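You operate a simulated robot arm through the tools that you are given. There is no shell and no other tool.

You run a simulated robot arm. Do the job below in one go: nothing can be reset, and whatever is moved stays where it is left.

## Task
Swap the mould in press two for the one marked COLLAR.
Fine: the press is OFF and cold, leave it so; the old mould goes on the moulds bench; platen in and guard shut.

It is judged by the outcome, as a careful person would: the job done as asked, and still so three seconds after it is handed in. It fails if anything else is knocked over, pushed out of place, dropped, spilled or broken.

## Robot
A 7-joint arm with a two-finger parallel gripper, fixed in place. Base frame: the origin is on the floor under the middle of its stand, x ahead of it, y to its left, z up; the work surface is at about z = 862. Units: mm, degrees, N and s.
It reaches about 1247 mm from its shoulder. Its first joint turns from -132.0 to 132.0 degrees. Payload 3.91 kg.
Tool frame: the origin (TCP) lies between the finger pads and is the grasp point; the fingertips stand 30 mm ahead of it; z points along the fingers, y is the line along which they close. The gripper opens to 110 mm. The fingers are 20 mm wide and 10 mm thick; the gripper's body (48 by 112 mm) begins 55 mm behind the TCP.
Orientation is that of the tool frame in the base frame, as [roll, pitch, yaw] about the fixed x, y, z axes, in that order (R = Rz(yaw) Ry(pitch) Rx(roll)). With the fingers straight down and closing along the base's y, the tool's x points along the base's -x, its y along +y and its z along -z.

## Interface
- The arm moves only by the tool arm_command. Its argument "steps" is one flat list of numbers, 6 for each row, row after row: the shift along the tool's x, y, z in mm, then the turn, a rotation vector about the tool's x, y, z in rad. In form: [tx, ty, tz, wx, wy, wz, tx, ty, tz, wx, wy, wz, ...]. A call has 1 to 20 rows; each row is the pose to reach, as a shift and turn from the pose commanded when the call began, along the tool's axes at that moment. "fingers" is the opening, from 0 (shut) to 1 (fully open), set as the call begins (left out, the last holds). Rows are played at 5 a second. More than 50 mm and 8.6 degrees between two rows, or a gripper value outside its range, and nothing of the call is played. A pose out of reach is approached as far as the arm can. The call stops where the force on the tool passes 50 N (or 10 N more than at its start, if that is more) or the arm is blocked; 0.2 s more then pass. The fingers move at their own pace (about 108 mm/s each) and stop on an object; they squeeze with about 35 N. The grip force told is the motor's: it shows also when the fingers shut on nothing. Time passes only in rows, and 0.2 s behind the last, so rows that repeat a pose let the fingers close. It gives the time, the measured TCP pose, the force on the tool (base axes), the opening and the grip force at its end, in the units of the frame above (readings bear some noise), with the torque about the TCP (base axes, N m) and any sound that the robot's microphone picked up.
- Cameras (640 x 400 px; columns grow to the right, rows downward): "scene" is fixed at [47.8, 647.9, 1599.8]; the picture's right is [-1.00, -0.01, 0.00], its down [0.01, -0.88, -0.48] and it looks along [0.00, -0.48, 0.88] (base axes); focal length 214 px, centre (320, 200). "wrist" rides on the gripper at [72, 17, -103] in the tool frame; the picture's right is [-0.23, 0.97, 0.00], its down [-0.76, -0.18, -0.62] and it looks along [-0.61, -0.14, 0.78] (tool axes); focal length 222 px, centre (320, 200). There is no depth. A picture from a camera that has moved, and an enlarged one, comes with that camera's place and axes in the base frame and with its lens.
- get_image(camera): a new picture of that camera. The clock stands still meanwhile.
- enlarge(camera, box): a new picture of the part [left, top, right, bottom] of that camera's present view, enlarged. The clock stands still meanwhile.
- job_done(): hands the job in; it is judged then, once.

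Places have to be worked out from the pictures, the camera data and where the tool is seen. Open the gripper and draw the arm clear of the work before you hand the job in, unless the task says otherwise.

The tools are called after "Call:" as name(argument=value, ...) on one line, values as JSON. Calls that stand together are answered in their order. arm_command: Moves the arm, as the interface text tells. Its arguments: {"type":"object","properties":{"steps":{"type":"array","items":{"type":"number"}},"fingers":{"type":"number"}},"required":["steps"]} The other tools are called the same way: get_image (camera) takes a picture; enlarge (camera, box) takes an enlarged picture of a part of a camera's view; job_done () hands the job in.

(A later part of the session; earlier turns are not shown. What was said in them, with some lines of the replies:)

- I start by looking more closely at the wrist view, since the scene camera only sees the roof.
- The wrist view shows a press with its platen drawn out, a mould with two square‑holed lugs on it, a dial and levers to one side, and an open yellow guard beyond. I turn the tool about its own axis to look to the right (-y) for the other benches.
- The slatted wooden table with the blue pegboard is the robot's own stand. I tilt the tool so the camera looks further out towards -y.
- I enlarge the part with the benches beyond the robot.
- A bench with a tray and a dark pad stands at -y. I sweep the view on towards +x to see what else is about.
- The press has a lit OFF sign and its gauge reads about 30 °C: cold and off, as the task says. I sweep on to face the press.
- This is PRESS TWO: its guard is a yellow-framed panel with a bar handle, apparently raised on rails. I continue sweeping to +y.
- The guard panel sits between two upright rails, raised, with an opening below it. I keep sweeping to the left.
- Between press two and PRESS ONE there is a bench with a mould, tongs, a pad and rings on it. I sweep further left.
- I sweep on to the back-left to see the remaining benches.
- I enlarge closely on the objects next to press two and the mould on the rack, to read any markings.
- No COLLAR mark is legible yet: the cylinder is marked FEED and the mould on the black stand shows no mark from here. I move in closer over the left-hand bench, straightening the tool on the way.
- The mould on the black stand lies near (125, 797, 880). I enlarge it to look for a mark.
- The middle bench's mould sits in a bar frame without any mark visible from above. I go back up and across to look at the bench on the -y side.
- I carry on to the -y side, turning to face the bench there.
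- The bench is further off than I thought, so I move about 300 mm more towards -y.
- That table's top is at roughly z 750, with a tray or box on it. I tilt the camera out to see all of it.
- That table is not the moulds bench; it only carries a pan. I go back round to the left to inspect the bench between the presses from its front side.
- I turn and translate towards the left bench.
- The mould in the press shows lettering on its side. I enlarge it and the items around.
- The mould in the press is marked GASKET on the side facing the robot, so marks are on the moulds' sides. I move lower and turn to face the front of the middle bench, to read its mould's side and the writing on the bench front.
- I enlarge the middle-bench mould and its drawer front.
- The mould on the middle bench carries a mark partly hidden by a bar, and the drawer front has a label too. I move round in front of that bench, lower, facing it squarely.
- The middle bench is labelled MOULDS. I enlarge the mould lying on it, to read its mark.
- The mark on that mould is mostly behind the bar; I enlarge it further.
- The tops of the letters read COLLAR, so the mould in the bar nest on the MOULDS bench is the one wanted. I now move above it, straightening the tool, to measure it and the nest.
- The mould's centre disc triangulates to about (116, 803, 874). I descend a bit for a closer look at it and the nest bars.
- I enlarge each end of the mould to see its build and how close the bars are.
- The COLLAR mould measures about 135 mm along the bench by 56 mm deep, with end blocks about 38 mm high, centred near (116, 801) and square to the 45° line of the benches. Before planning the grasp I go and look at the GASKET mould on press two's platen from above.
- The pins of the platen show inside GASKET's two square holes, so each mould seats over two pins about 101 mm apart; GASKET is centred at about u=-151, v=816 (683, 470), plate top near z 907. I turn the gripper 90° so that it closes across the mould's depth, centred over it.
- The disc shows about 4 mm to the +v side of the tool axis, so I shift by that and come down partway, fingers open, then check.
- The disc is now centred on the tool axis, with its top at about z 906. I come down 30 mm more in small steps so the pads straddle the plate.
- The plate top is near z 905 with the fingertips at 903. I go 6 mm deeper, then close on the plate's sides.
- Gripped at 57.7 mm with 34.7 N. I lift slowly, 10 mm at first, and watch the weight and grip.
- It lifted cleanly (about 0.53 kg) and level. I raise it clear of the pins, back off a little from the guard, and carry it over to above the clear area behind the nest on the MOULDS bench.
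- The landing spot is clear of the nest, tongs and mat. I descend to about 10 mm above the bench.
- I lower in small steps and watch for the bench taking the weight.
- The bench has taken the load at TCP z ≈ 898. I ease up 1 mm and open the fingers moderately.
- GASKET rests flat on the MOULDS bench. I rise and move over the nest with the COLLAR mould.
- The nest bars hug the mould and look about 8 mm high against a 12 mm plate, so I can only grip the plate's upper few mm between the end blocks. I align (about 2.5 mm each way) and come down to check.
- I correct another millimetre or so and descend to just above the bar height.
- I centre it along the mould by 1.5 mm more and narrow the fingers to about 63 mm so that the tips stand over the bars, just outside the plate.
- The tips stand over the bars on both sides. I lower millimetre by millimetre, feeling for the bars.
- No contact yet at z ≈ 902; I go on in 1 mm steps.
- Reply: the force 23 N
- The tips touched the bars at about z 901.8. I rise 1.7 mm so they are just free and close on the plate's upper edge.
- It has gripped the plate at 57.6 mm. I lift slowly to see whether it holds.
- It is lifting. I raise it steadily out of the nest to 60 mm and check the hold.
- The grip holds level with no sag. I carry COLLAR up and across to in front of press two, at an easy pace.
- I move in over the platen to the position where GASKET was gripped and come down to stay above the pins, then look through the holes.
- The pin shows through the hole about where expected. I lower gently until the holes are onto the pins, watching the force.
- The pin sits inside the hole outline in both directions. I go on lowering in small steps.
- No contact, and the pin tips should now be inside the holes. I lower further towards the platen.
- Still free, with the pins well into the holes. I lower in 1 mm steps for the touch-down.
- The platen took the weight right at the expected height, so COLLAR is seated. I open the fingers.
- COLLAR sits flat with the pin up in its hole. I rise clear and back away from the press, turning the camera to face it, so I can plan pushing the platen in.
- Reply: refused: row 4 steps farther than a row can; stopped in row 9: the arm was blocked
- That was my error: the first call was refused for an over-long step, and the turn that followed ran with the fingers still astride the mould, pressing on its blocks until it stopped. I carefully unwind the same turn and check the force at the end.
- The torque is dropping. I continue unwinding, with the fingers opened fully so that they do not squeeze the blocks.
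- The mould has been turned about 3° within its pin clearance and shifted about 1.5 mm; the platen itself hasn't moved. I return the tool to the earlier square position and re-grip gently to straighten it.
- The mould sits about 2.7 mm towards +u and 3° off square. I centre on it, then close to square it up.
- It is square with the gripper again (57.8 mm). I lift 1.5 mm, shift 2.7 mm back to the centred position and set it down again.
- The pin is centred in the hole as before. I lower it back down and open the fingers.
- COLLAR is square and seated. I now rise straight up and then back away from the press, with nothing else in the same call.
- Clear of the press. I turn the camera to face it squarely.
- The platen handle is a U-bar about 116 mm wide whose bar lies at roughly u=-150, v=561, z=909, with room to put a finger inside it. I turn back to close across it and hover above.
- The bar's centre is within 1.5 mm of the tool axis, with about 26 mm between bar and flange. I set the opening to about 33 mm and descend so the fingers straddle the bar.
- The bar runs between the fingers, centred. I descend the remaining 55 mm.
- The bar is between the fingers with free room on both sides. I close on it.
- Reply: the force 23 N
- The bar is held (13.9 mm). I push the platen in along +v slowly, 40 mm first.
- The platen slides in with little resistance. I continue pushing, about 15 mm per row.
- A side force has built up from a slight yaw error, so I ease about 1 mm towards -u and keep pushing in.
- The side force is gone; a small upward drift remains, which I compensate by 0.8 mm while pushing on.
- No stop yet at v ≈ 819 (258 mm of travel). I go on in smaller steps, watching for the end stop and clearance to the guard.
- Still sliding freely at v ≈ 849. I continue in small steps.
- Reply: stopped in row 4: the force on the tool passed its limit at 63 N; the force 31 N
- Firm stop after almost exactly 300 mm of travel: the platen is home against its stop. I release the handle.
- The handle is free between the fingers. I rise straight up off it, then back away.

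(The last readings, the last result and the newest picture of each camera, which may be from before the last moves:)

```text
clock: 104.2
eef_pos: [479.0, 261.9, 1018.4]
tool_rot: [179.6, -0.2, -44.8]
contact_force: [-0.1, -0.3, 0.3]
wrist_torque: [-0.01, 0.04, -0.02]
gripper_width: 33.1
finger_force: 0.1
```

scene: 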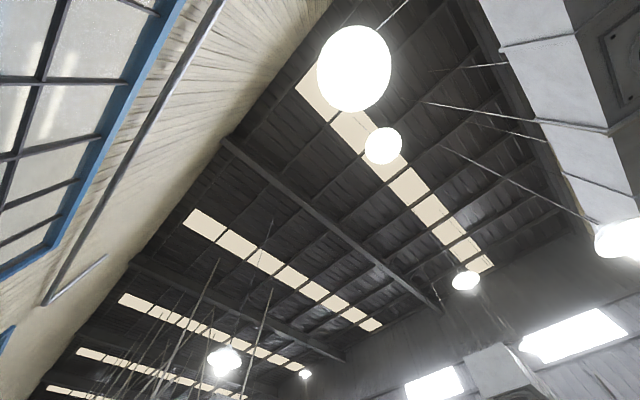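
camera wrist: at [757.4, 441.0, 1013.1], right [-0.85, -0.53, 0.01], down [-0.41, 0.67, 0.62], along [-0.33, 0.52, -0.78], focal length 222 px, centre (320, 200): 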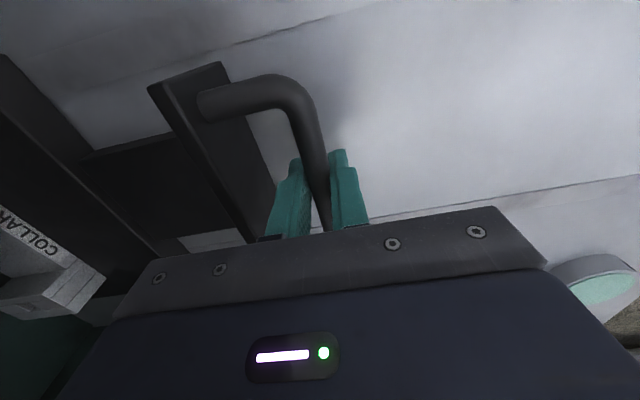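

Clear. I turn the camera to face the press.

Call:
arm_command(steps=[0, 0, 0, 0, 0, 0.134, 0, 0, 0, 0, 0, 0.268, 0, 0, 0, 0, 0, 0.402, 0, 0, 0, 0, 0, 0.536, 0, 0, 0, 0, 0, 0.67, 0, 0, 0, 0, 0, 0.804, 0, 0, 0, 0, 0, 0.938, 0, 0, 0, 0, 0, 1.072, 0, 0, 0, 0, 0, 1.206, 0, 0, 0, 0, 0, 1.34])

Call:
get_image(camera="wrist")

```text
clock: 106.4
eef_pos: [479.5, 264.1, 1019.5]
tool_rot: [180.0, -0.5, -121.7]
contact_force: [-0.3, -0.7, 0.2]
wrist_torque: [-0.01, -0.07, -0.01]
gripper_width: 33.0
finger_force: 0.1
```

```text
taken
camera wrist: at [427.1, 211.1, 1124.1], right [-0.71, 0.7, 0.0], down [0.55, 0.56, 0.62], along [0.44, 0.44, -0.79], focal length 222 px, centre (320, 200)
```

wrist: 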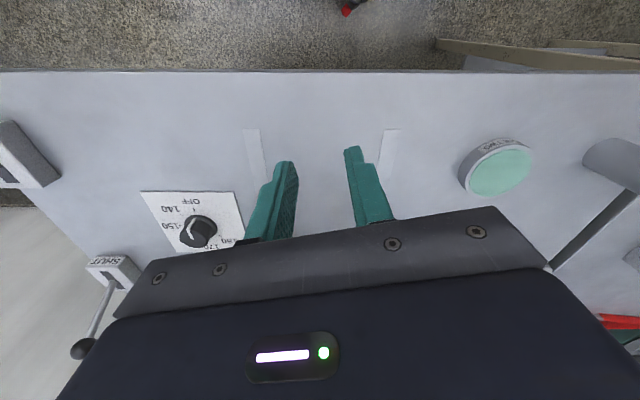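

I rise a little and tilt the camera up to view the press front, the guard and its handle.

Call:
arm_command(steps=[0, 0, -30, 0, -0.12, 0, 0, 0, -60, 0, -0.24, 0, 0, 0, -90, 0, -0.36, 0, 0, 0, -120, 0, -0.48, 0, 0, 0, -150, 0, -0.6, 0])

Call:
get_image(camera="wrist")

Call:
enlarge(camera="wrist", box=[120, 0, 520, 230])

```text
clock: 107.6
eef_pos: [479.7, 265.8, 1169.8]
tool_rot: [-180.0, 34.0, -121.6]
contact_force: [-0.1, 0.8, -0.8]
wrist_torque: [0.01, 0.02, 0.01]
gripper_width: 32.9
finger_force: 0.1
```

```text
taken
camera wrist: at [404.1, 172.7, 1215.6], right [-0.73, 0.67, 0.13], down [0.3, 0.15, 0.94], along [0.61, 0.73, -0.31], focal length 222 px, centre (320, 200)
```

wrist: 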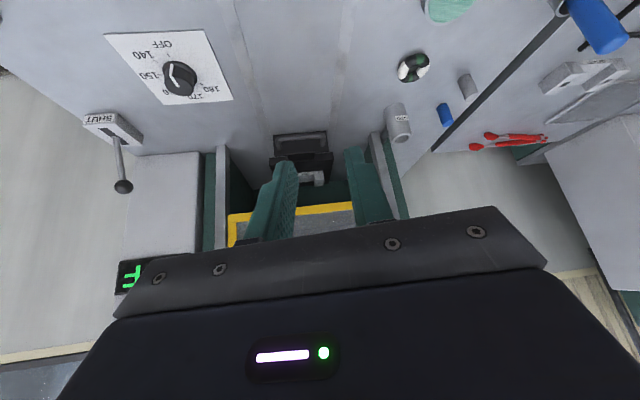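

```text
1.60 times, centred on (320, 115) of wrist
camera zoom: at [404.1, 172.7, 1215.6], right [-0.73, 0.67, 0.13], down [0.3, 0.15, 0.94], along [0.61, 0.73, -0.31], focal length 355 px, centre (320, 336)
```

zoom: 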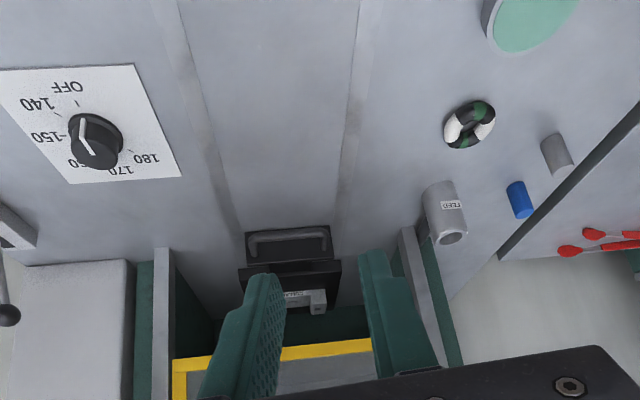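

The platen is in with COLLAR on it and the raised guard's lower rail just above. I tilt further up to see the guard and its handle.

Call:
arm_command(steps=[0, 0, 0, 0, -0.13, 0, 0, 0, 0, 0, -0.26, 0, 0, 0, 0, 0, -0.39, 0, 0, 0, 0, 0, -0.5, 0])

Call:
get_image(camera="wrist")

Call:
enlarge(camera="wrist", box=[160, 0, 480, 200])

```text
clock: 108.6
eef_pos: [485.0, 269.2, 1174.3]
tool_rot: [-179.8, 62.2, -121.2]
contact_force: [-0.4, 0.4, 0.5]
wrist_torque: [-0.05, 0.01, 0.03]
gripper_width: 33.2
finger_force: 0.1
out of reach, approached as far as the arm can: row 4
```

```text
taken
camera wrist: at [405.0, 169.8, 1158.5], right [-0.78, 0.6, 0.2], down [0.05, -0.26, 0.96], along [0.63, 0.76, 0.17], focal length 222 px, centre (320, 200)
```

wrist: 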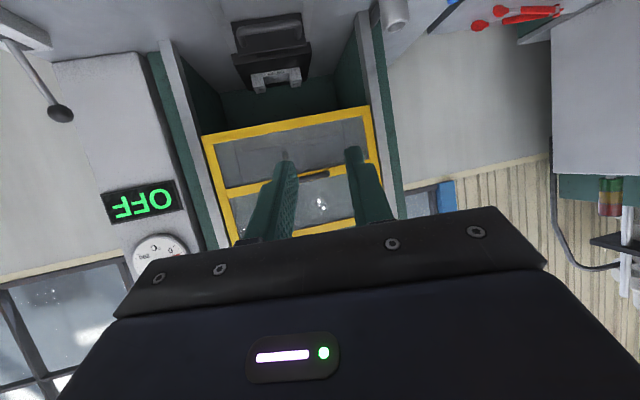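

```text
2.00 times, centred on (320, 100) of wrist
camera zoom: at [405.0, 169.8, 1158.5], right [-0.78, 0.6, 0.2], down [0.05, -0.26, 0.96], along [0.63, 0.76, 0.17], focal length 444 px, centre (320, 400)
```

zoom: 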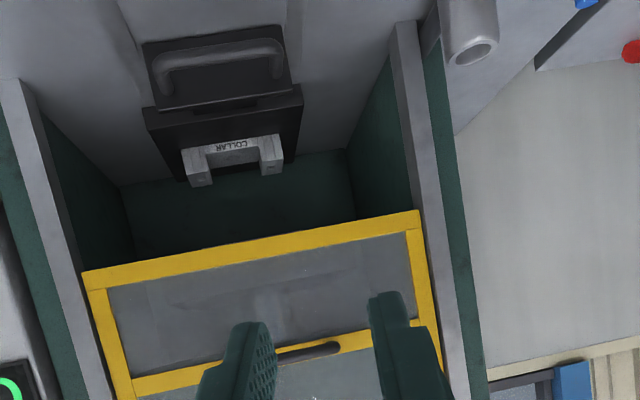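

This view shows the guard's lower rail at about z 1053 in the plane v≈947, and its U-handle at about u=-151, v≈910, z≈1187, on the mid rail. I first bring the tool back to vertical.

Call:
arm_command(steps=[0, 0, 0, 0, 0.136, 0, 0, 0, 0, 0, 0.272, 0, 0, 0, 0, 0, 0.408, 0, 0, 0, 0, 0, 0.544, 0, 0, 0, 0, 0, 0.68, 0, 0, 0, 0, 0, 0.816, 0, 0, 0, 0, 0, 0.952, 0, 0, 0, 0, 0, 1.088, 0])

```text
clock: 110.4
eef_pos: [484.5, 268.3, 1175.4]
tool_rot: [-180.0, 0.3, -121.7]
contact_force: [-0.8, 0.2, 0.0]
wrist_torque: [0.01, -0.01, 0.0]
gripper_width: 32.8
finger_force: 0.0
out of reach, approached as far as the arm can: row 2
```

Vertical again. I turn to the -45° yaw so the tool's x lies along the guard handle.

Call:
arm_command(steps=[0, 0, 0, 0, 0, -0.134, 0, 0, 0, 0, 0, -0.268, 0, 0, 0, 0, 0, -0.402, 0, 0, 0, 0, 0, -0.536, 0, 0, 0, 0, 0, -0.67, 0, 0, 0, 0, 0, -0.804, 0, 0, 0, 0, 0, -0.938, 0, 0, 0, 0, 0, -1.072, 0, 0, 0, 0, 0, -1.206, 0, 0, 0, 0, 0, -1.337])

```text
clock: 112.6
eef_pos: [485.3, 270.4, 1173.5]
tool_rot: [-179.8, 0.1, -44.9]
contact_force: [0.2, 0.7, -0.1]
wrist_torque: [0.04, 0.0, 0.05]
gripper_width: 33.0
finger_force: 0.0
```

I tilt the tool 45° so that the fingers point forward and down at the guard, moving to about v=740, z=1300.

Call:
arm_command(steps=[0, -34, -21, 0.131, 0, 0, 0, -69, -42, 0.262, 0, 0, 0, -103, -63, 0.393, 0, 0, 0, -137, -84, 0.524, 0, 0, 0, -172, -106, 0.655, 0, 0, 0, -206, -127, 0.785, 0, 0])

Call:
get_image(camera="wrist")

Call:
enlarge(camera="wrist", box=[160, 0, 480, 200])

```text
clock: 114.0
eef_pos: [630.7, 416.3, 1303.3]
tool_rot: [-134.5, 0.1, -45.0]
contact_force: [-0.6, 0.0, 1.2]
wrist_torque: [0.01, 0.0, -0.01]
gripper_width: 32.9
finger_force: 0.0
```

```text
taken
camera wrist: at [621.8, 303.0, 1364.2], right [-0.64, -0.32, -0.69], down [-0.76, 0.31, 0.56], along [0.03, 0.89, -0.45], focal length 222 px, centre (320, 200)
```

wrist: 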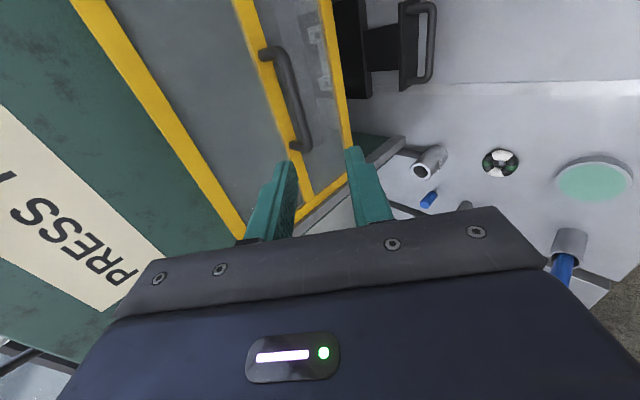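

```text
2.00 times, centred on (320, 100) of wrist
camera zoom: at [621.8, 303.0, 1364.2], right [-0.64, -0.32, -0.69], down [-0.76, 0.31, 0.56], along [0.03, 0.89, -0.45], focal length 444 px, centre (320, 400)
```

zoom: 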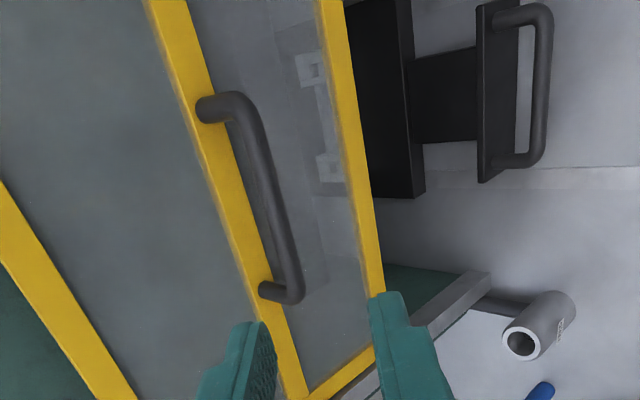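

From this view the handle bar works out at v≈907, z≈1186 (u from -214 to -89), about 35 mm proud of the mid rail. I line up on its axis and approach half-way along the fingers' direction.

Call:
arm_command(steps=[0, -12, 35, 0, 0, 0, 0, -24, 70, 0, 0, 0, 0, -33.5, 105, 0, 0, 0, 0, -33.5, 120, 0, 0, 0], fingers=0.3)

Call:
get_image(camera="wrist")

Call:
enlarge(camera="wrist", box=[160, 20, 480, 220])

```text
clock: 115.0
eef_pos: [706.4, 492.2, 1242.1]
tool_rot: [-134.8, 0.1, -44.9]
contact_force: [-0.3, -0.4, 0.5]
wrist_torque: [0.0, 0.0, -0.04]
gripper_width: 32.7
finger_force: 0.0
```

```text
taken
camera wrist: at [697.5, 379.0, 1303.6], right [-0.65, -0.32, -0.69], down [-0.76, 0.31, 0.57], along [0.03, 0.89, -0.45], focal length 222 px, centre (320, 200)
```

wrist: 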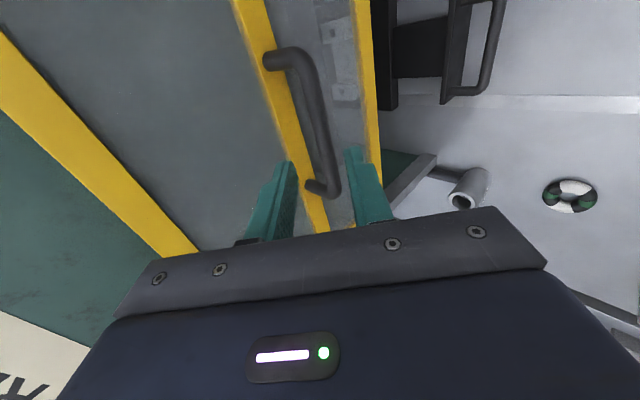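

```text
2.00 times, centred on (320, 120) of wrist
camera zoom: at [697.5, 379.0, 1303.6], right [-0.65, -0.32, -0.69], down [-0.76, 0.31, 0.57], along [0.03, 0.89, -0.45], focal length 444 px, centre (320, 360)
```

zoom: 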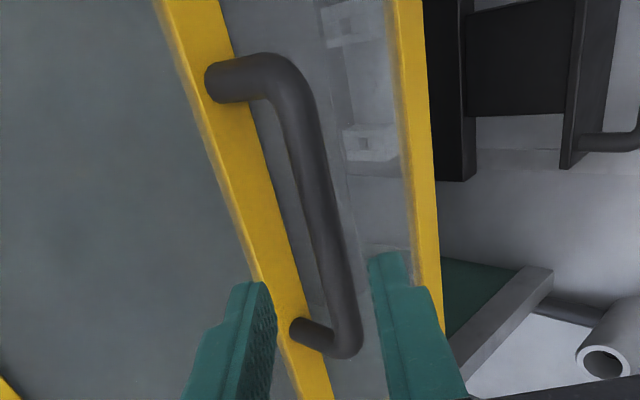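

The bar runs between the fingers, about 1.5 mm off-axis. I correct that and go 45 mm closer.

Call:
arm_command(steps=[0, 1.5, 20, 0, 0, 0, 0, 1.5, 35, 0, 0, 0, 0, 1.5, 45, 0, 0, 0])

Call:
get_image(camera="wrist")

Call:
enlarge(camera="wrist", box=[200, 60, 440, 210])

```text
clock: 115.8
eef_pos: [728.7, 512.9, 1207.9]
tool_rot: [-134.7, 0.1, -45.0]
contact_force: [-0.6, 0.7, -0.9]
wrist_torque: [0.01, -0.04, -0.02]
gripper_width: 32.9
finger_force: 0.1
```

```text
taken
camera wrist: at [720.0, 400.8, 1269.7], right [-0.65, -0.32, -0.69], down [-0.76, 0.31, 0.57], along [0.03, 0.89, -0.45], focal length 222 px, centre (320, 200)
```

wrist: 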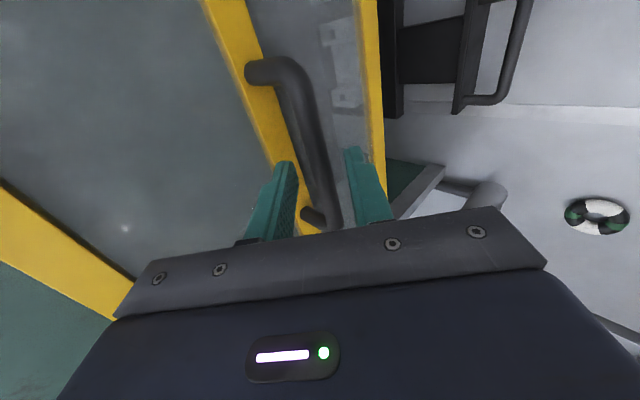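

```text
2.67 times, centred on (320, 135) of wrist
camera zoom: at [720.0, 400.8, 1269.7], right [-0.65, -0.32, -0.69], down [-0.76, 0.31, 0.57], along [0.03, 0.89, -0.45], focal length 592 px, centre (320, 373)
```

zoom: 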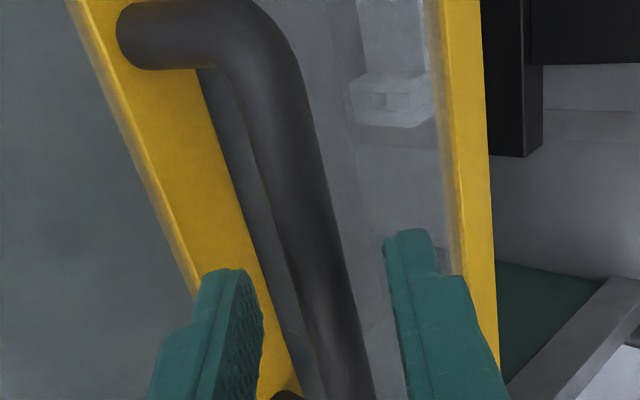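

The fingers now flank the bar. I go 14 mm further in so that the pads overlap it, then close.

Call:
arm_command(steps=[0, -1.2, 7, 0, 0, 0, 0, -1.2, 14, 0, 0, 0])

Call:
arm_command(steps=[0, 0, 0, 0, 0, 0, 0, 0, 0, 0, 0, 0, 0, 0, 0, 0, 0, 0], fingers=0)

Call:
get_image(camera="wrist")

```text
clock: 116.4
eef_pos: [736.2, 522.4, 1199.6]
tool_rot: [-134.6, 0.0, -45.0]
contact_force: [-0.3, -0.1, 0.7]
wrist_torque: [0.01, 0.01, 0.03]
gripper_width: 32.9
finger_force: 0.0
```

```text
clock: 117.2
eef_pos: [736.5, 520.9, 1199.1]
tool_rot: [-134.7, 0.2, -45.1]
contact_force: [-11.4, -12.1, -10.7]
wrist_torque: [-0.57, -0.28, 0.12]
gripper_width: 13.7
finger_force: 44.6
```

```text
taken
camera wrist: at [726.9, 408.1, 1260.4], right [-0.65, -0.32, -0.69], down [-0.76, 0.31, 0.57], along [0.03, 0.89, -0.45], focal length 222 px, centre (320, 200)
```

wrist: 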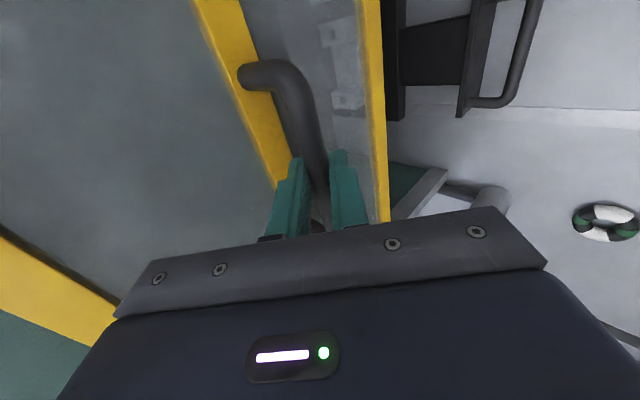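

The guard handle is gripped (13.7 mm). I pull it straight down, 30 mm first, easing 1 mm outward to relieve the side force.

Call:
arm_command(steps=[0, 4.3, 2.8, 0, 0, 0, 0, 9.2, 7.7, 0, 0, 0, 0, 15, 13.4, 0, 0, 0, 0, 22, 20.4, 0, 0, 0])

Call:
get_image(camera="wrist")

```text
clock: 118.2
eef_pos: [736.1, 519.4, 1169.1]
tool_rot: [-134.7, 0.2, -45.1]
contact_force: [7.3, -0.7, 1.6]
wrist_torque: [-0.1, -0.24, 0.55]
gripper_width: 13.6
finger_force: 45.2
```

```text
taken
camera wrist: at [726.8, 408.0, 1230.5], right [-0.65, -0.32, -0.69], down [-0.76, 0.31, 0.57], along [0.03, 0.89, -0.45], focal length 222 px, centre (320, 200)
```

wrist: 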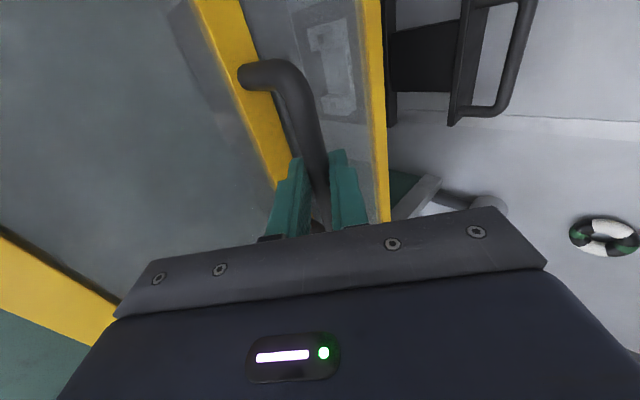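

The guard follows easily. I continue downward another 80 mm.

Call:
arm_command(steps=[0, 7.1, 7, 0, 0, 0, 0, 16.4, 16.2, 0, 0, 0, 0, 26.3, 26, 0, 0, 0, 0, 36.3, 35.8, 0, 0, 0, 0, 46.2, 45.7, 0, 0, 0, 0, 56.9, 56.2, 0, 0, 0])

Call:
get_image(camera="wrist")

```text
clock: 119.6
eef_pos: [736.5, 522.2, 1089.6]
tool_rot: [-134.9, 0.2, -45.0]
contact_force: [13.1, 3.6, 0.1]
wrist_torque: [-0.44, -0.53, 0.13]
gripper_width: 13.7
finger_force: 44.6
```

```text
taken
camera wrist: at [726.8, 408.1, 1150.2], right [-0.65, -0.32, -0.69], down [-0.76, 0.31, 0.57], along [0.03, 0.89, -0.45], focal length 222 px, centre (320, 200)
```

wrist: 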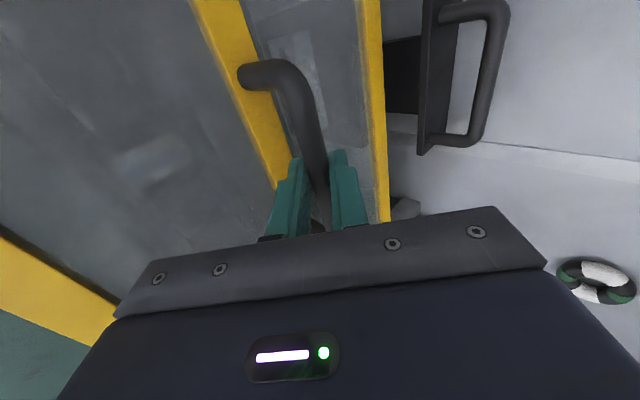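

Still moving freely, with the guard's lower edge near z 943. I carry on in smaller steps.

Call:
arm_command(steps=[0, 5.7, 5.6, 0, 0, 0, 0, 11.4, 11.2, 0, 0, 0, 0, 17.1, 16.9, 0, 0, 0, 0, 22.8, 22.5, 0, 0, 0])

Call:
get_image(camera="wrist")

```text
clock: 120.6
eef_pos: [735.5, 521.3, 1057.6]
tool_rot: [-134.8, 0.1, -44.9]
contact_force: [9.3, 4.4, 1.2]
wrist_torque: [-0.35, -0.44, 0.17]
gripper_width: 14.1
finger_force: 45.3
```

```text
taken
camera wrist: at [726.8, 408.0, 1118.6], right [-0.65, -0.32, -0.69], down [-0.76, 0.31, 0.57], along [0.03, 0.89, -0.45], focal length 222 px, centre (320, 200)
```

wrist: 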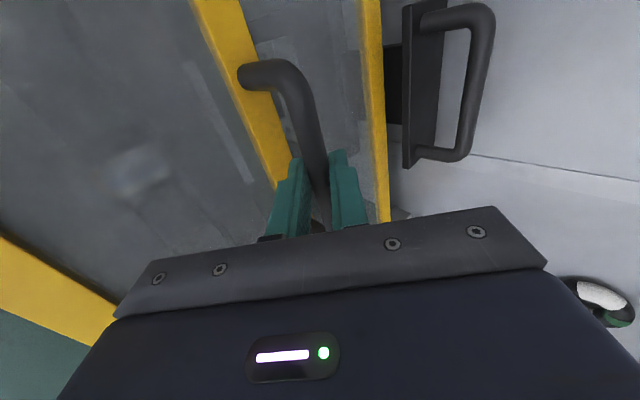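

The lower edge is at about z 911 now. I keep lowering in 4 mm steps until it meets its stop.

Call:
arm_command(steps=[0, 2.8, 2.8, 0, 0, 0, 0, 5.7, 5.6, 0, 0, 0, 0, 8.5, 8.4, 0, 0, 0, 0, 11.4, 11.2, 0, 0, 0, 0, 14.2, 14.1, 0, 0, 0])

Call:
get_image(camera="wrist")

```text
clock: 121.8
eef_pos: [735.8, 520.3, 1038.4]
tool_rot: [-134.6, 0.1, -45.0]
contact_force: [11.0, 1.1, 13.9]
wrist_torque: [-0.26, -0.54, 0.21]
gripper_width: 14.0
finger_force: 44.9
```

```text
taken
camera wrist: at [726.7, 407.9, 1099.9], right [-0.64, -0.32, -0.69], down [-0.76, 0.31, 0.56], along [0.03, 0.89, -0.45], focal length 222 px, centre (320, 200)
```

wrist: 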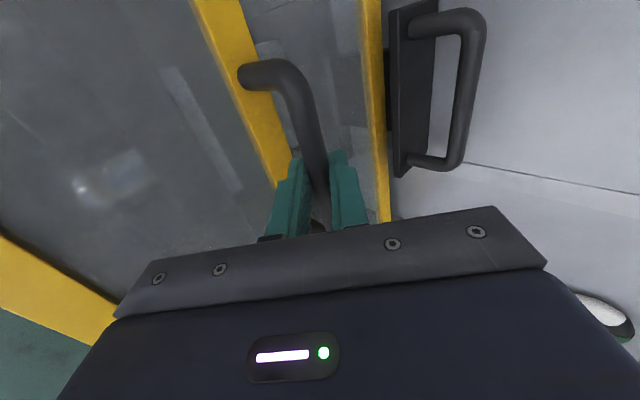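

An upward reaction of 14 N appears after 160 mm of travel. I press a few millimetres more to see whether this is the stop.

Call:
arm_command(steps=[0, 1.4, 1.4, 0, 0, 0, 0, 2.8, 2.8, 0, 0, 0, 0, 4.3, 4.2, 0, 0, 0])

Call:
get_image(camera="wrist")

Call:
enlarge(camera="wrist", box=[300, 0, 540, 220])

```text
clock: 122.5
eef_pos: [735.3, 520.6, 1040.0]
tool_rot: [-134.3, 0.1, -45.0]
contact_force: [-16.6, -14.2, 13.1]
wrist_torque: [-0.38, -0.27, 0.29]
gripper_width: 13.7
finger_force: 44.6
stopped in row 3: the force on the tool passed its limit at 54 N (the readings are from after the stop); the commanded pose is now the measured one
```

```text
taken
camera wrist: at [726.4, 407.7, 1099.4], right [-0.64, -0.32, -0.7], down [-0.77, 0.31, 0.56], along [0.04, 0.9, -0.44], focal length 222 px, centre (320, 200)
```

wrist: 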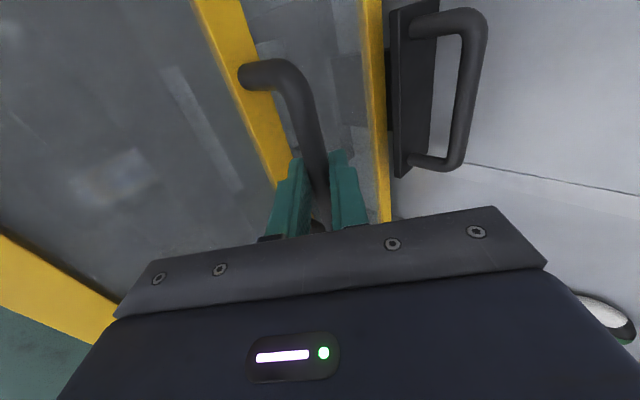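

```text
1.82 times, centred on (420, 110) of wrist
camera zoom: at [726.4, 407.7, 1099.4], right [-0.64, -0.32, -0.7], down [-0.77, 0.31, 0.56], along [0.04, 0.9, -0.44], focal length 404 px, centre (138, 364)
```

zoom: 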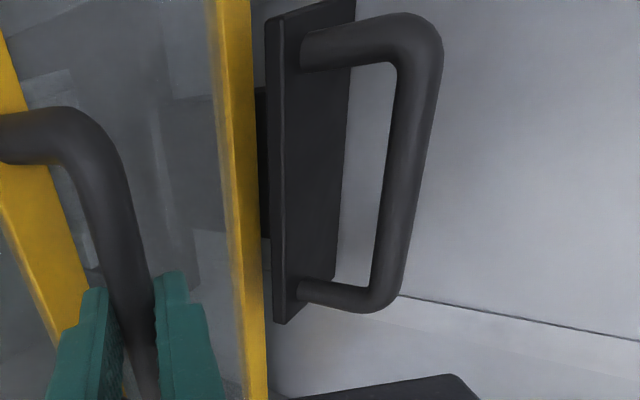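

The guard is firmly on its stop after 160 mm, lower rail just above the platen's tongue. I release the handle.

Call:
arm_command(steps=[0, 0, 0, 0, 0, 0, 0, 0, 0, 0, 0, 0, 0, 0, 0, 0, 0, 0], fingers=0.3)

Call:
enlarge(camera="wrist", box=[200, 60, 440, 210])

```text
clock: 123.3
eef_pos: [735.9, 521.3, 1037.5]
tool_rot: [-134.3, 0.1, -45.0]
contact_force: [-0.7, 1.0, 0.3]
wrist_torque: [-0.01, -0.03, 0.03]
gripper_width: 33.2
finger_force: 0.0
```

```text
2.67 times, centred on (320, 135) of wrist
camera zoom: at [727.4, 408.5, 1098.0], right [-0.64, -0.32, -0.7], down [-0.77, 0.31, 0.56], along [0.04, 0.9, -0.44], focal length 592 px, centre (320, 373)
```

zoom: 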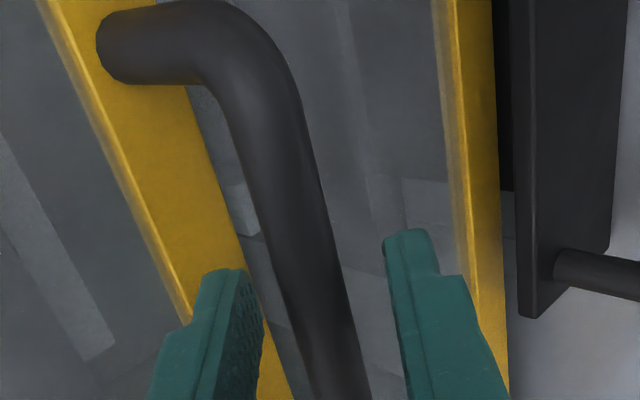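

The bar is free between the fingers. I draw straight back along the fingers' direction.

Call:
arm_command(steps=[0, 0, -12, 0, 0, 0, 0, 0, -30, 0, 0, 0, 0, 0, -60, 0, 0, 0, 0, 0, -100, 0, 0, 0, 0, 0, -145, 0, 0, 0, 0, 0, -190, 0, 0, 0, 0, 0, -235, 0, 0, 0])

Call:
get_image(camera="wrist")

Call:
enlarge(camera="wrist", box=[160, 0, 480, 200])

```text
clock: 124.9
eef_pos: [618.4, 401.4, 1200.1]
tool_rot: [-134.5, 0.2, -45.1]
contact_force: [-0.2, 0.0, -0.6]
wrist_torque: [0.03, 0.0, 0.01]
gripper_width: 32.9
finger_force: 0.0
```

```text
taken
camera wrist: at [608.7, 288.7, 1261.5], right [-0.64, -0.32, -0.7], down [-0.76, 0.31, 0.56], along [0.04, 0.89, -0.45], focal length 222 px, centre (320, 200)
```

wrist: 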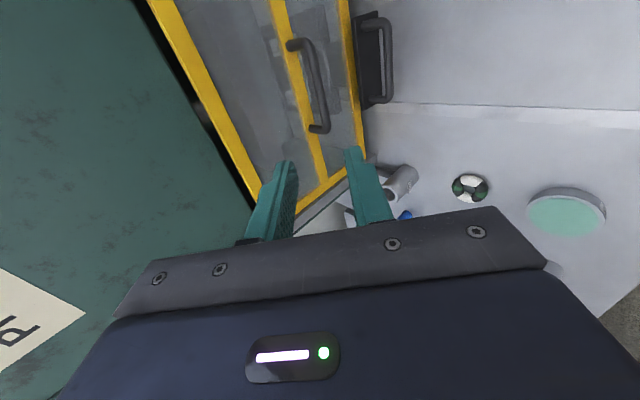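

```text
2.00 times, centred on (320, 100) of wrist
camera zoom: at [608.7, 288.7, 1261.5], right [-0.64, -0.32, -0.7], down [-0.76, 0.31, 0.56], along [0.04, 0.89, -0.45], focal length 444 px, centre (320, 400)
```

zoom: 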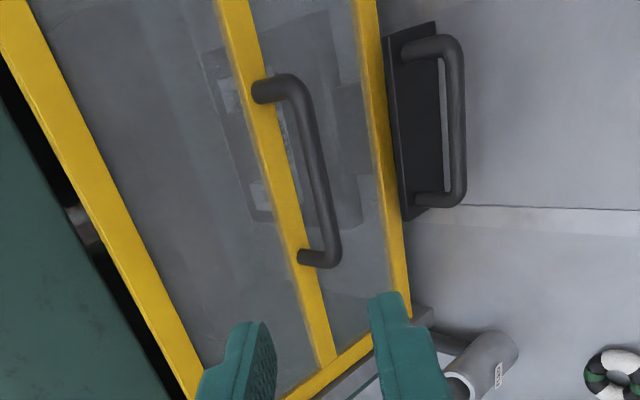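

The guard stays down. There is a gap above it, so I want to compare with press one's guard and see it from the front; I straighten the tool and back off first.

Call:
arm_command(steps=[0, 27.7, -16.3, -0.1323, 0, 0, 0, 55.3, -32.5, -0.2647, 0, 0, 0, 83, -48.8, -0.397, 0, 0, 0, 110.7, -65.1, -0.5294, 0, 0, 0, 138.3, -81.3, -0.6617, 0, 0, 0, 166, -97.6, -0.794, 0, 0])

```text
clock: 126.3
eef_pos: [486.1, 271.6, 1151.9]
tool_rot: [-180.0, 0.1, -44.9]
contact_force: [0.3, 0.6, 0.3]
wrist_torque: [0.03, -0.01, 0.0]
gripper_width: 33.1
finger_force: 0.1
```

Now I turn to face the press from the front.

Call:
arm_command(steps=[0, 0, 0, 0, 0, 0.134, 0, 0, 0, 0, 0, 0.268, 0, 0, 0, 0, 0, 0.402, 0, 0, 0, 0, 0, 0.536, 0, 0, 0, 0, 0, 0.67, 0, 0, 0, 0, 0, 0.804, 0, 0, 0, 0, 0, 0.938, 0, 0, 0, 0, 0, 1.072, 0, 0, 0, 0, 0, 1.206, 0, 0, 0, 0, 0, 1.337])

Call:
arm_command(steps=[0, 0, 0, 0, -0.14, 0, 0, 0, 0, 0, -0.28, 0, 0, 0, 0, 0, -0.42, 0, 0, 0, 0, 0, -0.56, 0, 0, 0, 0, 0, -0.7, 0, 0, 0, 0, 0, -0.84, 0])

Call:
get_image(camera="wrist")

Call:
enlarge(camera="wrist", box=[160, 0, 480, 200])

```text
clock: 128.5
eef_pos: [487.2, 271.0, 1152.0]
tool_rot: [180.0, 0.2, -121.7]
contact_force: [0.2, 0.4, 0.3]
wrist_torque: [0.01, 0.0, 0.0]
gripper_width: 32.8
finger_force: 0.1
```

```text
clock: 129.9
eef_pos: [486.6, 271.4, 1151.0]
tool_rot: [-179.8, 48.4, -121.4]
contact_force: [0.1, -0.8, 0.4]
wrist_torque: [0.0, 0.04, -0.01]
gripper_width: 33.1
finger_force: 0.1
```

```text
taken
camera wrist: at [406.6, 171.6, 1166.0], right [-0.75, 0.64, 0.17], down [0.17, -0.06, 0.98], along [0.64, 0.77, -0.07], focal length 222 px, centre (320, 200)
```

wrist: 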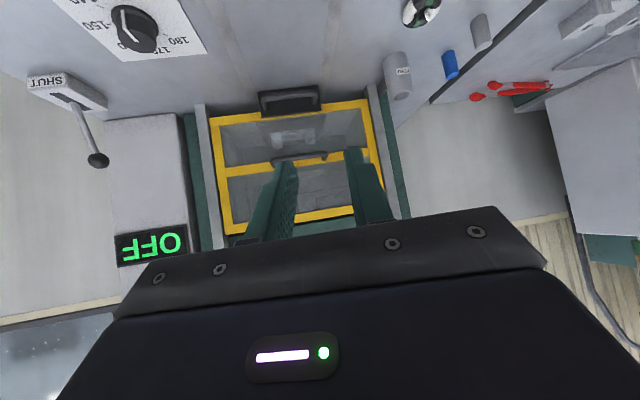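

```text
2.00 times, centred on (320, 100) of wrist
camera zoom: at [406.6, 171.6, 1166.0], right [-0.75, 0.64, 0.17], down [0.17, -0.06, 0.98], along [0.64, 0.77, -0.07], focal length 444 px, centre (320, 400)
```

zoom: 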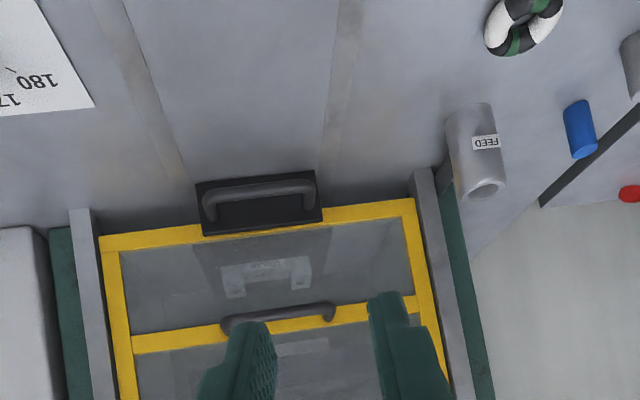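

The guard covers the opening with the mould visible behind it and OFF still lit. For comparison I swing round to look at press one's guard.

Call:
arm_command(steps=[-7.1, 44.2, 8, -0.0408, 0, -0.0362, -14.2, 88.4, 16, -0.0816, 0, -0.0724, -21.3, 132.5, 24, -0.1224, 0, -0.1086, -28.4, 176.7, 32, -0.1632, 0, -0.1448, -35.5, 220.9, 40, -0.204, 0, -0.181, -42.6, 265.1, 47.9, -0.2447, 0, -0.2173, -49.7, 309.3, 55.9, -0.2855, 0, -0.2535, -56.8, 353.5, 63.9, -0.3263, 0, -0.2897, -63.9, 397.6, 71.9, -0.3671, 0, -0.3259, -71, 441.8, 79.9, -0.4079, 0, -0.3621, -78.1, 486, 87.9, -0.4487, 0, -0.3983])

Call:
get_image(camera="wrist")

Call:
enlarge(camera="wrist", box=[200, 0, 520, 200])

```text
clock: 132.3
eef_pos: [132.5, 625.8, 1151.9]
tool_rot: [179.8, 48.4, -87.4]
contact_force: [-0.5, 0.7, -0.1]
wrist_torque: [-0.01, 0.02, -0.03]
gripper_width: 32.7
finger_force: 0.1
```

```text
taken
camera wrist: at [122.0, 498.8, 1167.0], right [-0.98, 0.1, 0.17], down [0.18, 0.05, 0.98], along [0.09, 0.99, -0.07], focal length 222 px, centre (320, 200)
```

wrist: 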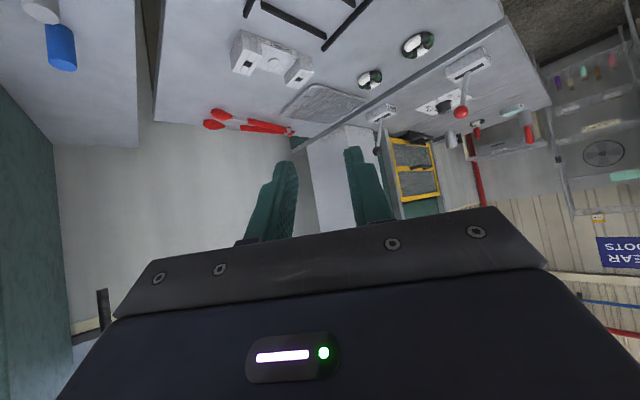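

```text
2.00 times, centred on (360, 100) of wrist
camera zoom: at [122.0, 498.8, 1167.0], right [-0.98, 0.1, 0.17], down [0.18, 0.05, 0.98], along [0.09, 0.99, -0.07], focal length 444 px, centre (240, 400)
```

zoom: 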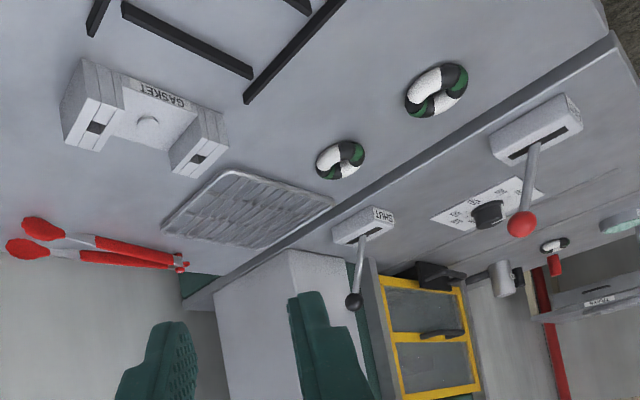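

GASKET sits flat on the MOULDS bench and the nest bars are undisturbed. I enlarge press one's guard to compare how a shut one looks.

Call:
enlarge(camera="wrist", box=[365, 115, 465, 215])

Call:
enlarge(camera="wrist", box=[210, 0, 390, 110])

```text
4.00 times, centred on (415, 165) of wrist
camera zoom: at [122.0, 498.8, 1167.0], right [-0.98, 0.1, 0.17], down [0.18, 0.05, 0.98], along [0.09, 0.99, -0.07], focal length 888 px, centre (-60, 340)
```

zoom: 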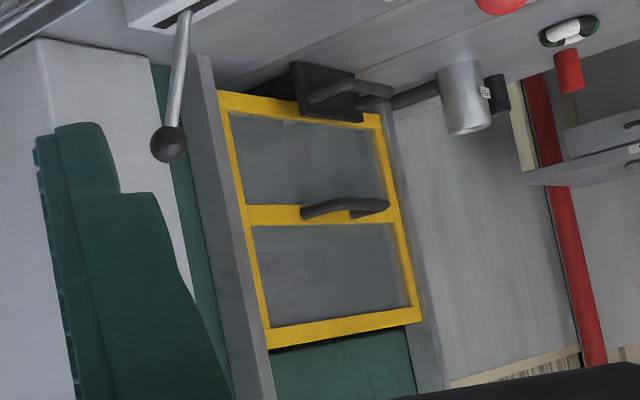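

```text
3.56 times, centred on (300, 55) of wrist
camera zoom: at [122.0, 498.8, 1167.0], right [-0.98, 0.1, 0.17], down [0.18, 0.05, 0.98], along [0.09, 0.99, -0.07], focal length 790 px, centre (391, 716)
```

zoom: 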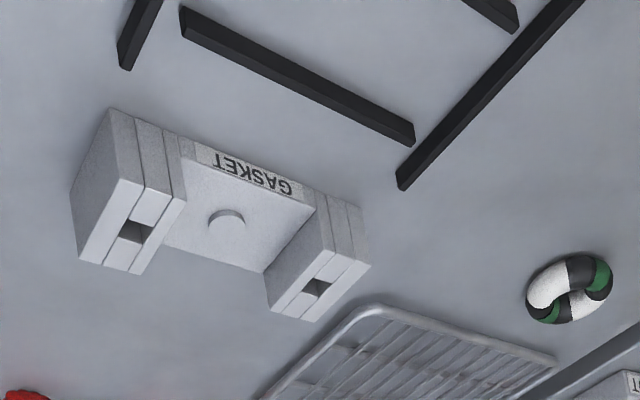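

Press one's shut guard looks the same as press two's now: lower rail just behind the platen flange, thin gap at the top. I draw the arm back and up to a clear pose and open the gripper fully.

Call:
arm_command(steps=[10.4, -18.4, -38.8, 0, 0.0845, 0, 20.7, -36.8, -77.6, 0, 0.169, 0, 31.1, -55.2, -116.3, 0, 0.2535, 0, 41.4, -73.6, -155.1, 0, 0.338, 0, 51.8, -92, -193.9, 0, 0.4225, 0, 62.1, -110.3, -232.7, 0, 0.507, 0, 72.5, -128.7, -271.5, 0, 0.5915, 0, 82.8, -147.1, -310.2, 0, 0.676, 0, 93.2, -165.5, -349, 0, 0.7605, 0, 103.5, -183.9, -387.8, 0, 0.845, 0], fingers=1)

Call:
get_image(camera="wrist")

```text
clock: 134.5
eef_pos: [336.3, 277.0, 1332.4]
tool_rot: [179.9, -0.2, -87.2]
contact_force: [-0.5, 0.1, 0.8]
wrist_torque: [-0.05, -0.05, 0.0]
gripper_width: 110.0
finger_force: 0.0
```

```text
taken
camera wrist: at [322.5, 202.9, 1436.7], right [-0.98, 0.18, 0.0], down [0.14, 0.77, 0.62], along [0.11, 0.61, -0.78], focal length 222 px, centre (320, 200)
```

wrist: 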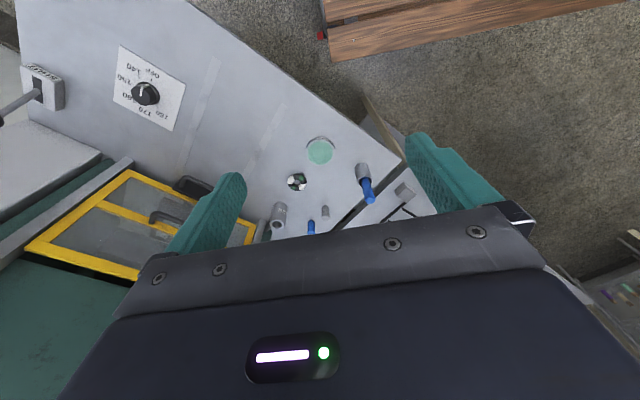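

I take a final close look at the guard, dial and bench from here.

Call:
enlarge(camera="wrist", box=[0, 120, 260, 290])

Call:
enlarge(camera="wrist", box=[0, 20, 220, 150])

Call:
enlarge(camera="wrist", box=[250, 110, 450, 230])

```text
2.35 times, centred on (130, 205) of wrist
camera zoom: at [322.5, 202.9, 1436.7], right [-0.98, 0.18, 0.0], down [0.14, 0.77, 0.62], along [0.11, 0.61, -0.78], focal length 523 px, centre (767, 188)
```

zoom: 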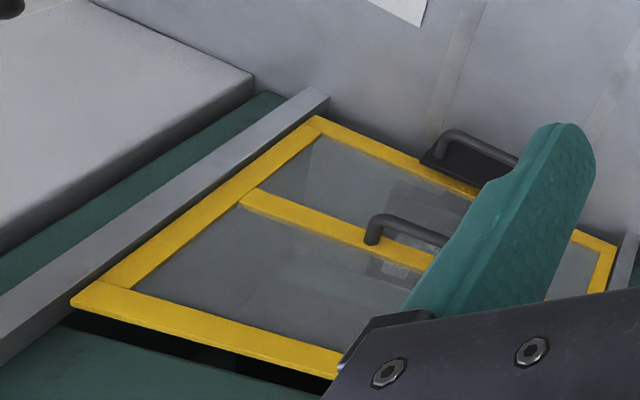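

```text
2.91 times, centred on (110, 85) of wrist
camera zoom: at [322.5, 202.9, 1436.7], right [-0.98, 0.18, 0.0], down [0.14, 0.77, 0.62], along [0.11, 0.61, -0.78], focal length 646 px, centre (931, 534)
```

zoom: 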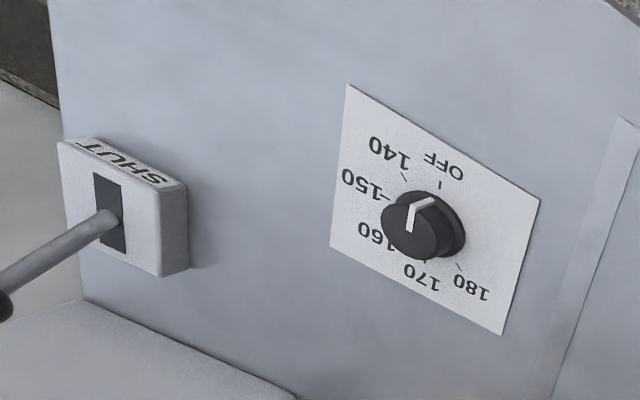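

```text
3.20 times, centred on (350, 170) of wrist
camera zoom: at [322.5, 202.9, 1436.7], right [-0.98, 0.18, 0.0], down [0.14, 0.77, 0.62], along [0.11, 0.61, -0.78], focal length 711 px, centre (224, 296)
```

zoom: 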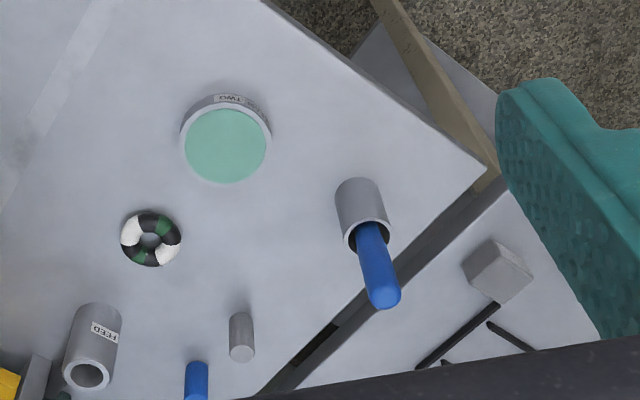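

Everything is as it should be:
- COLLAR is in press two, with the platen in and the guard down on its stop.
- GASKET lies on the MOULDS bench.
- The press still reads OFF.
- The gripper is open and the arm is clear.

I hand the job in.

Call:
job_done()

```text
The job is handed in.
```

The mould marked COLLAR is now in press two, and the job is handed in.

- **Press two:** COLLAR is seated on the platen's two pins. The platen is pushed in to its stop, and the guard is down on its stop. The OFF sign was still lit at my last look, and I did not touch the dial or the levers.
- **Old mould:** it was marked GASKET. It is lying flat on the MOULDS bench, just behind the nest that COLLAR came from, not in the nest.
- **One slip:** after setting COLLAR down I turned the gripper while its fingers were still around the mould. This twisted the mould about 3° on its pins. I gripped it again, squared it up and set it back down before pushing the platen in. I saw no sign that the platen or anything else had moved.

When I lowered COLLAR's guard it ended up looking the same as press one's shut guard. The gripper is open and the arm is clear of the work.
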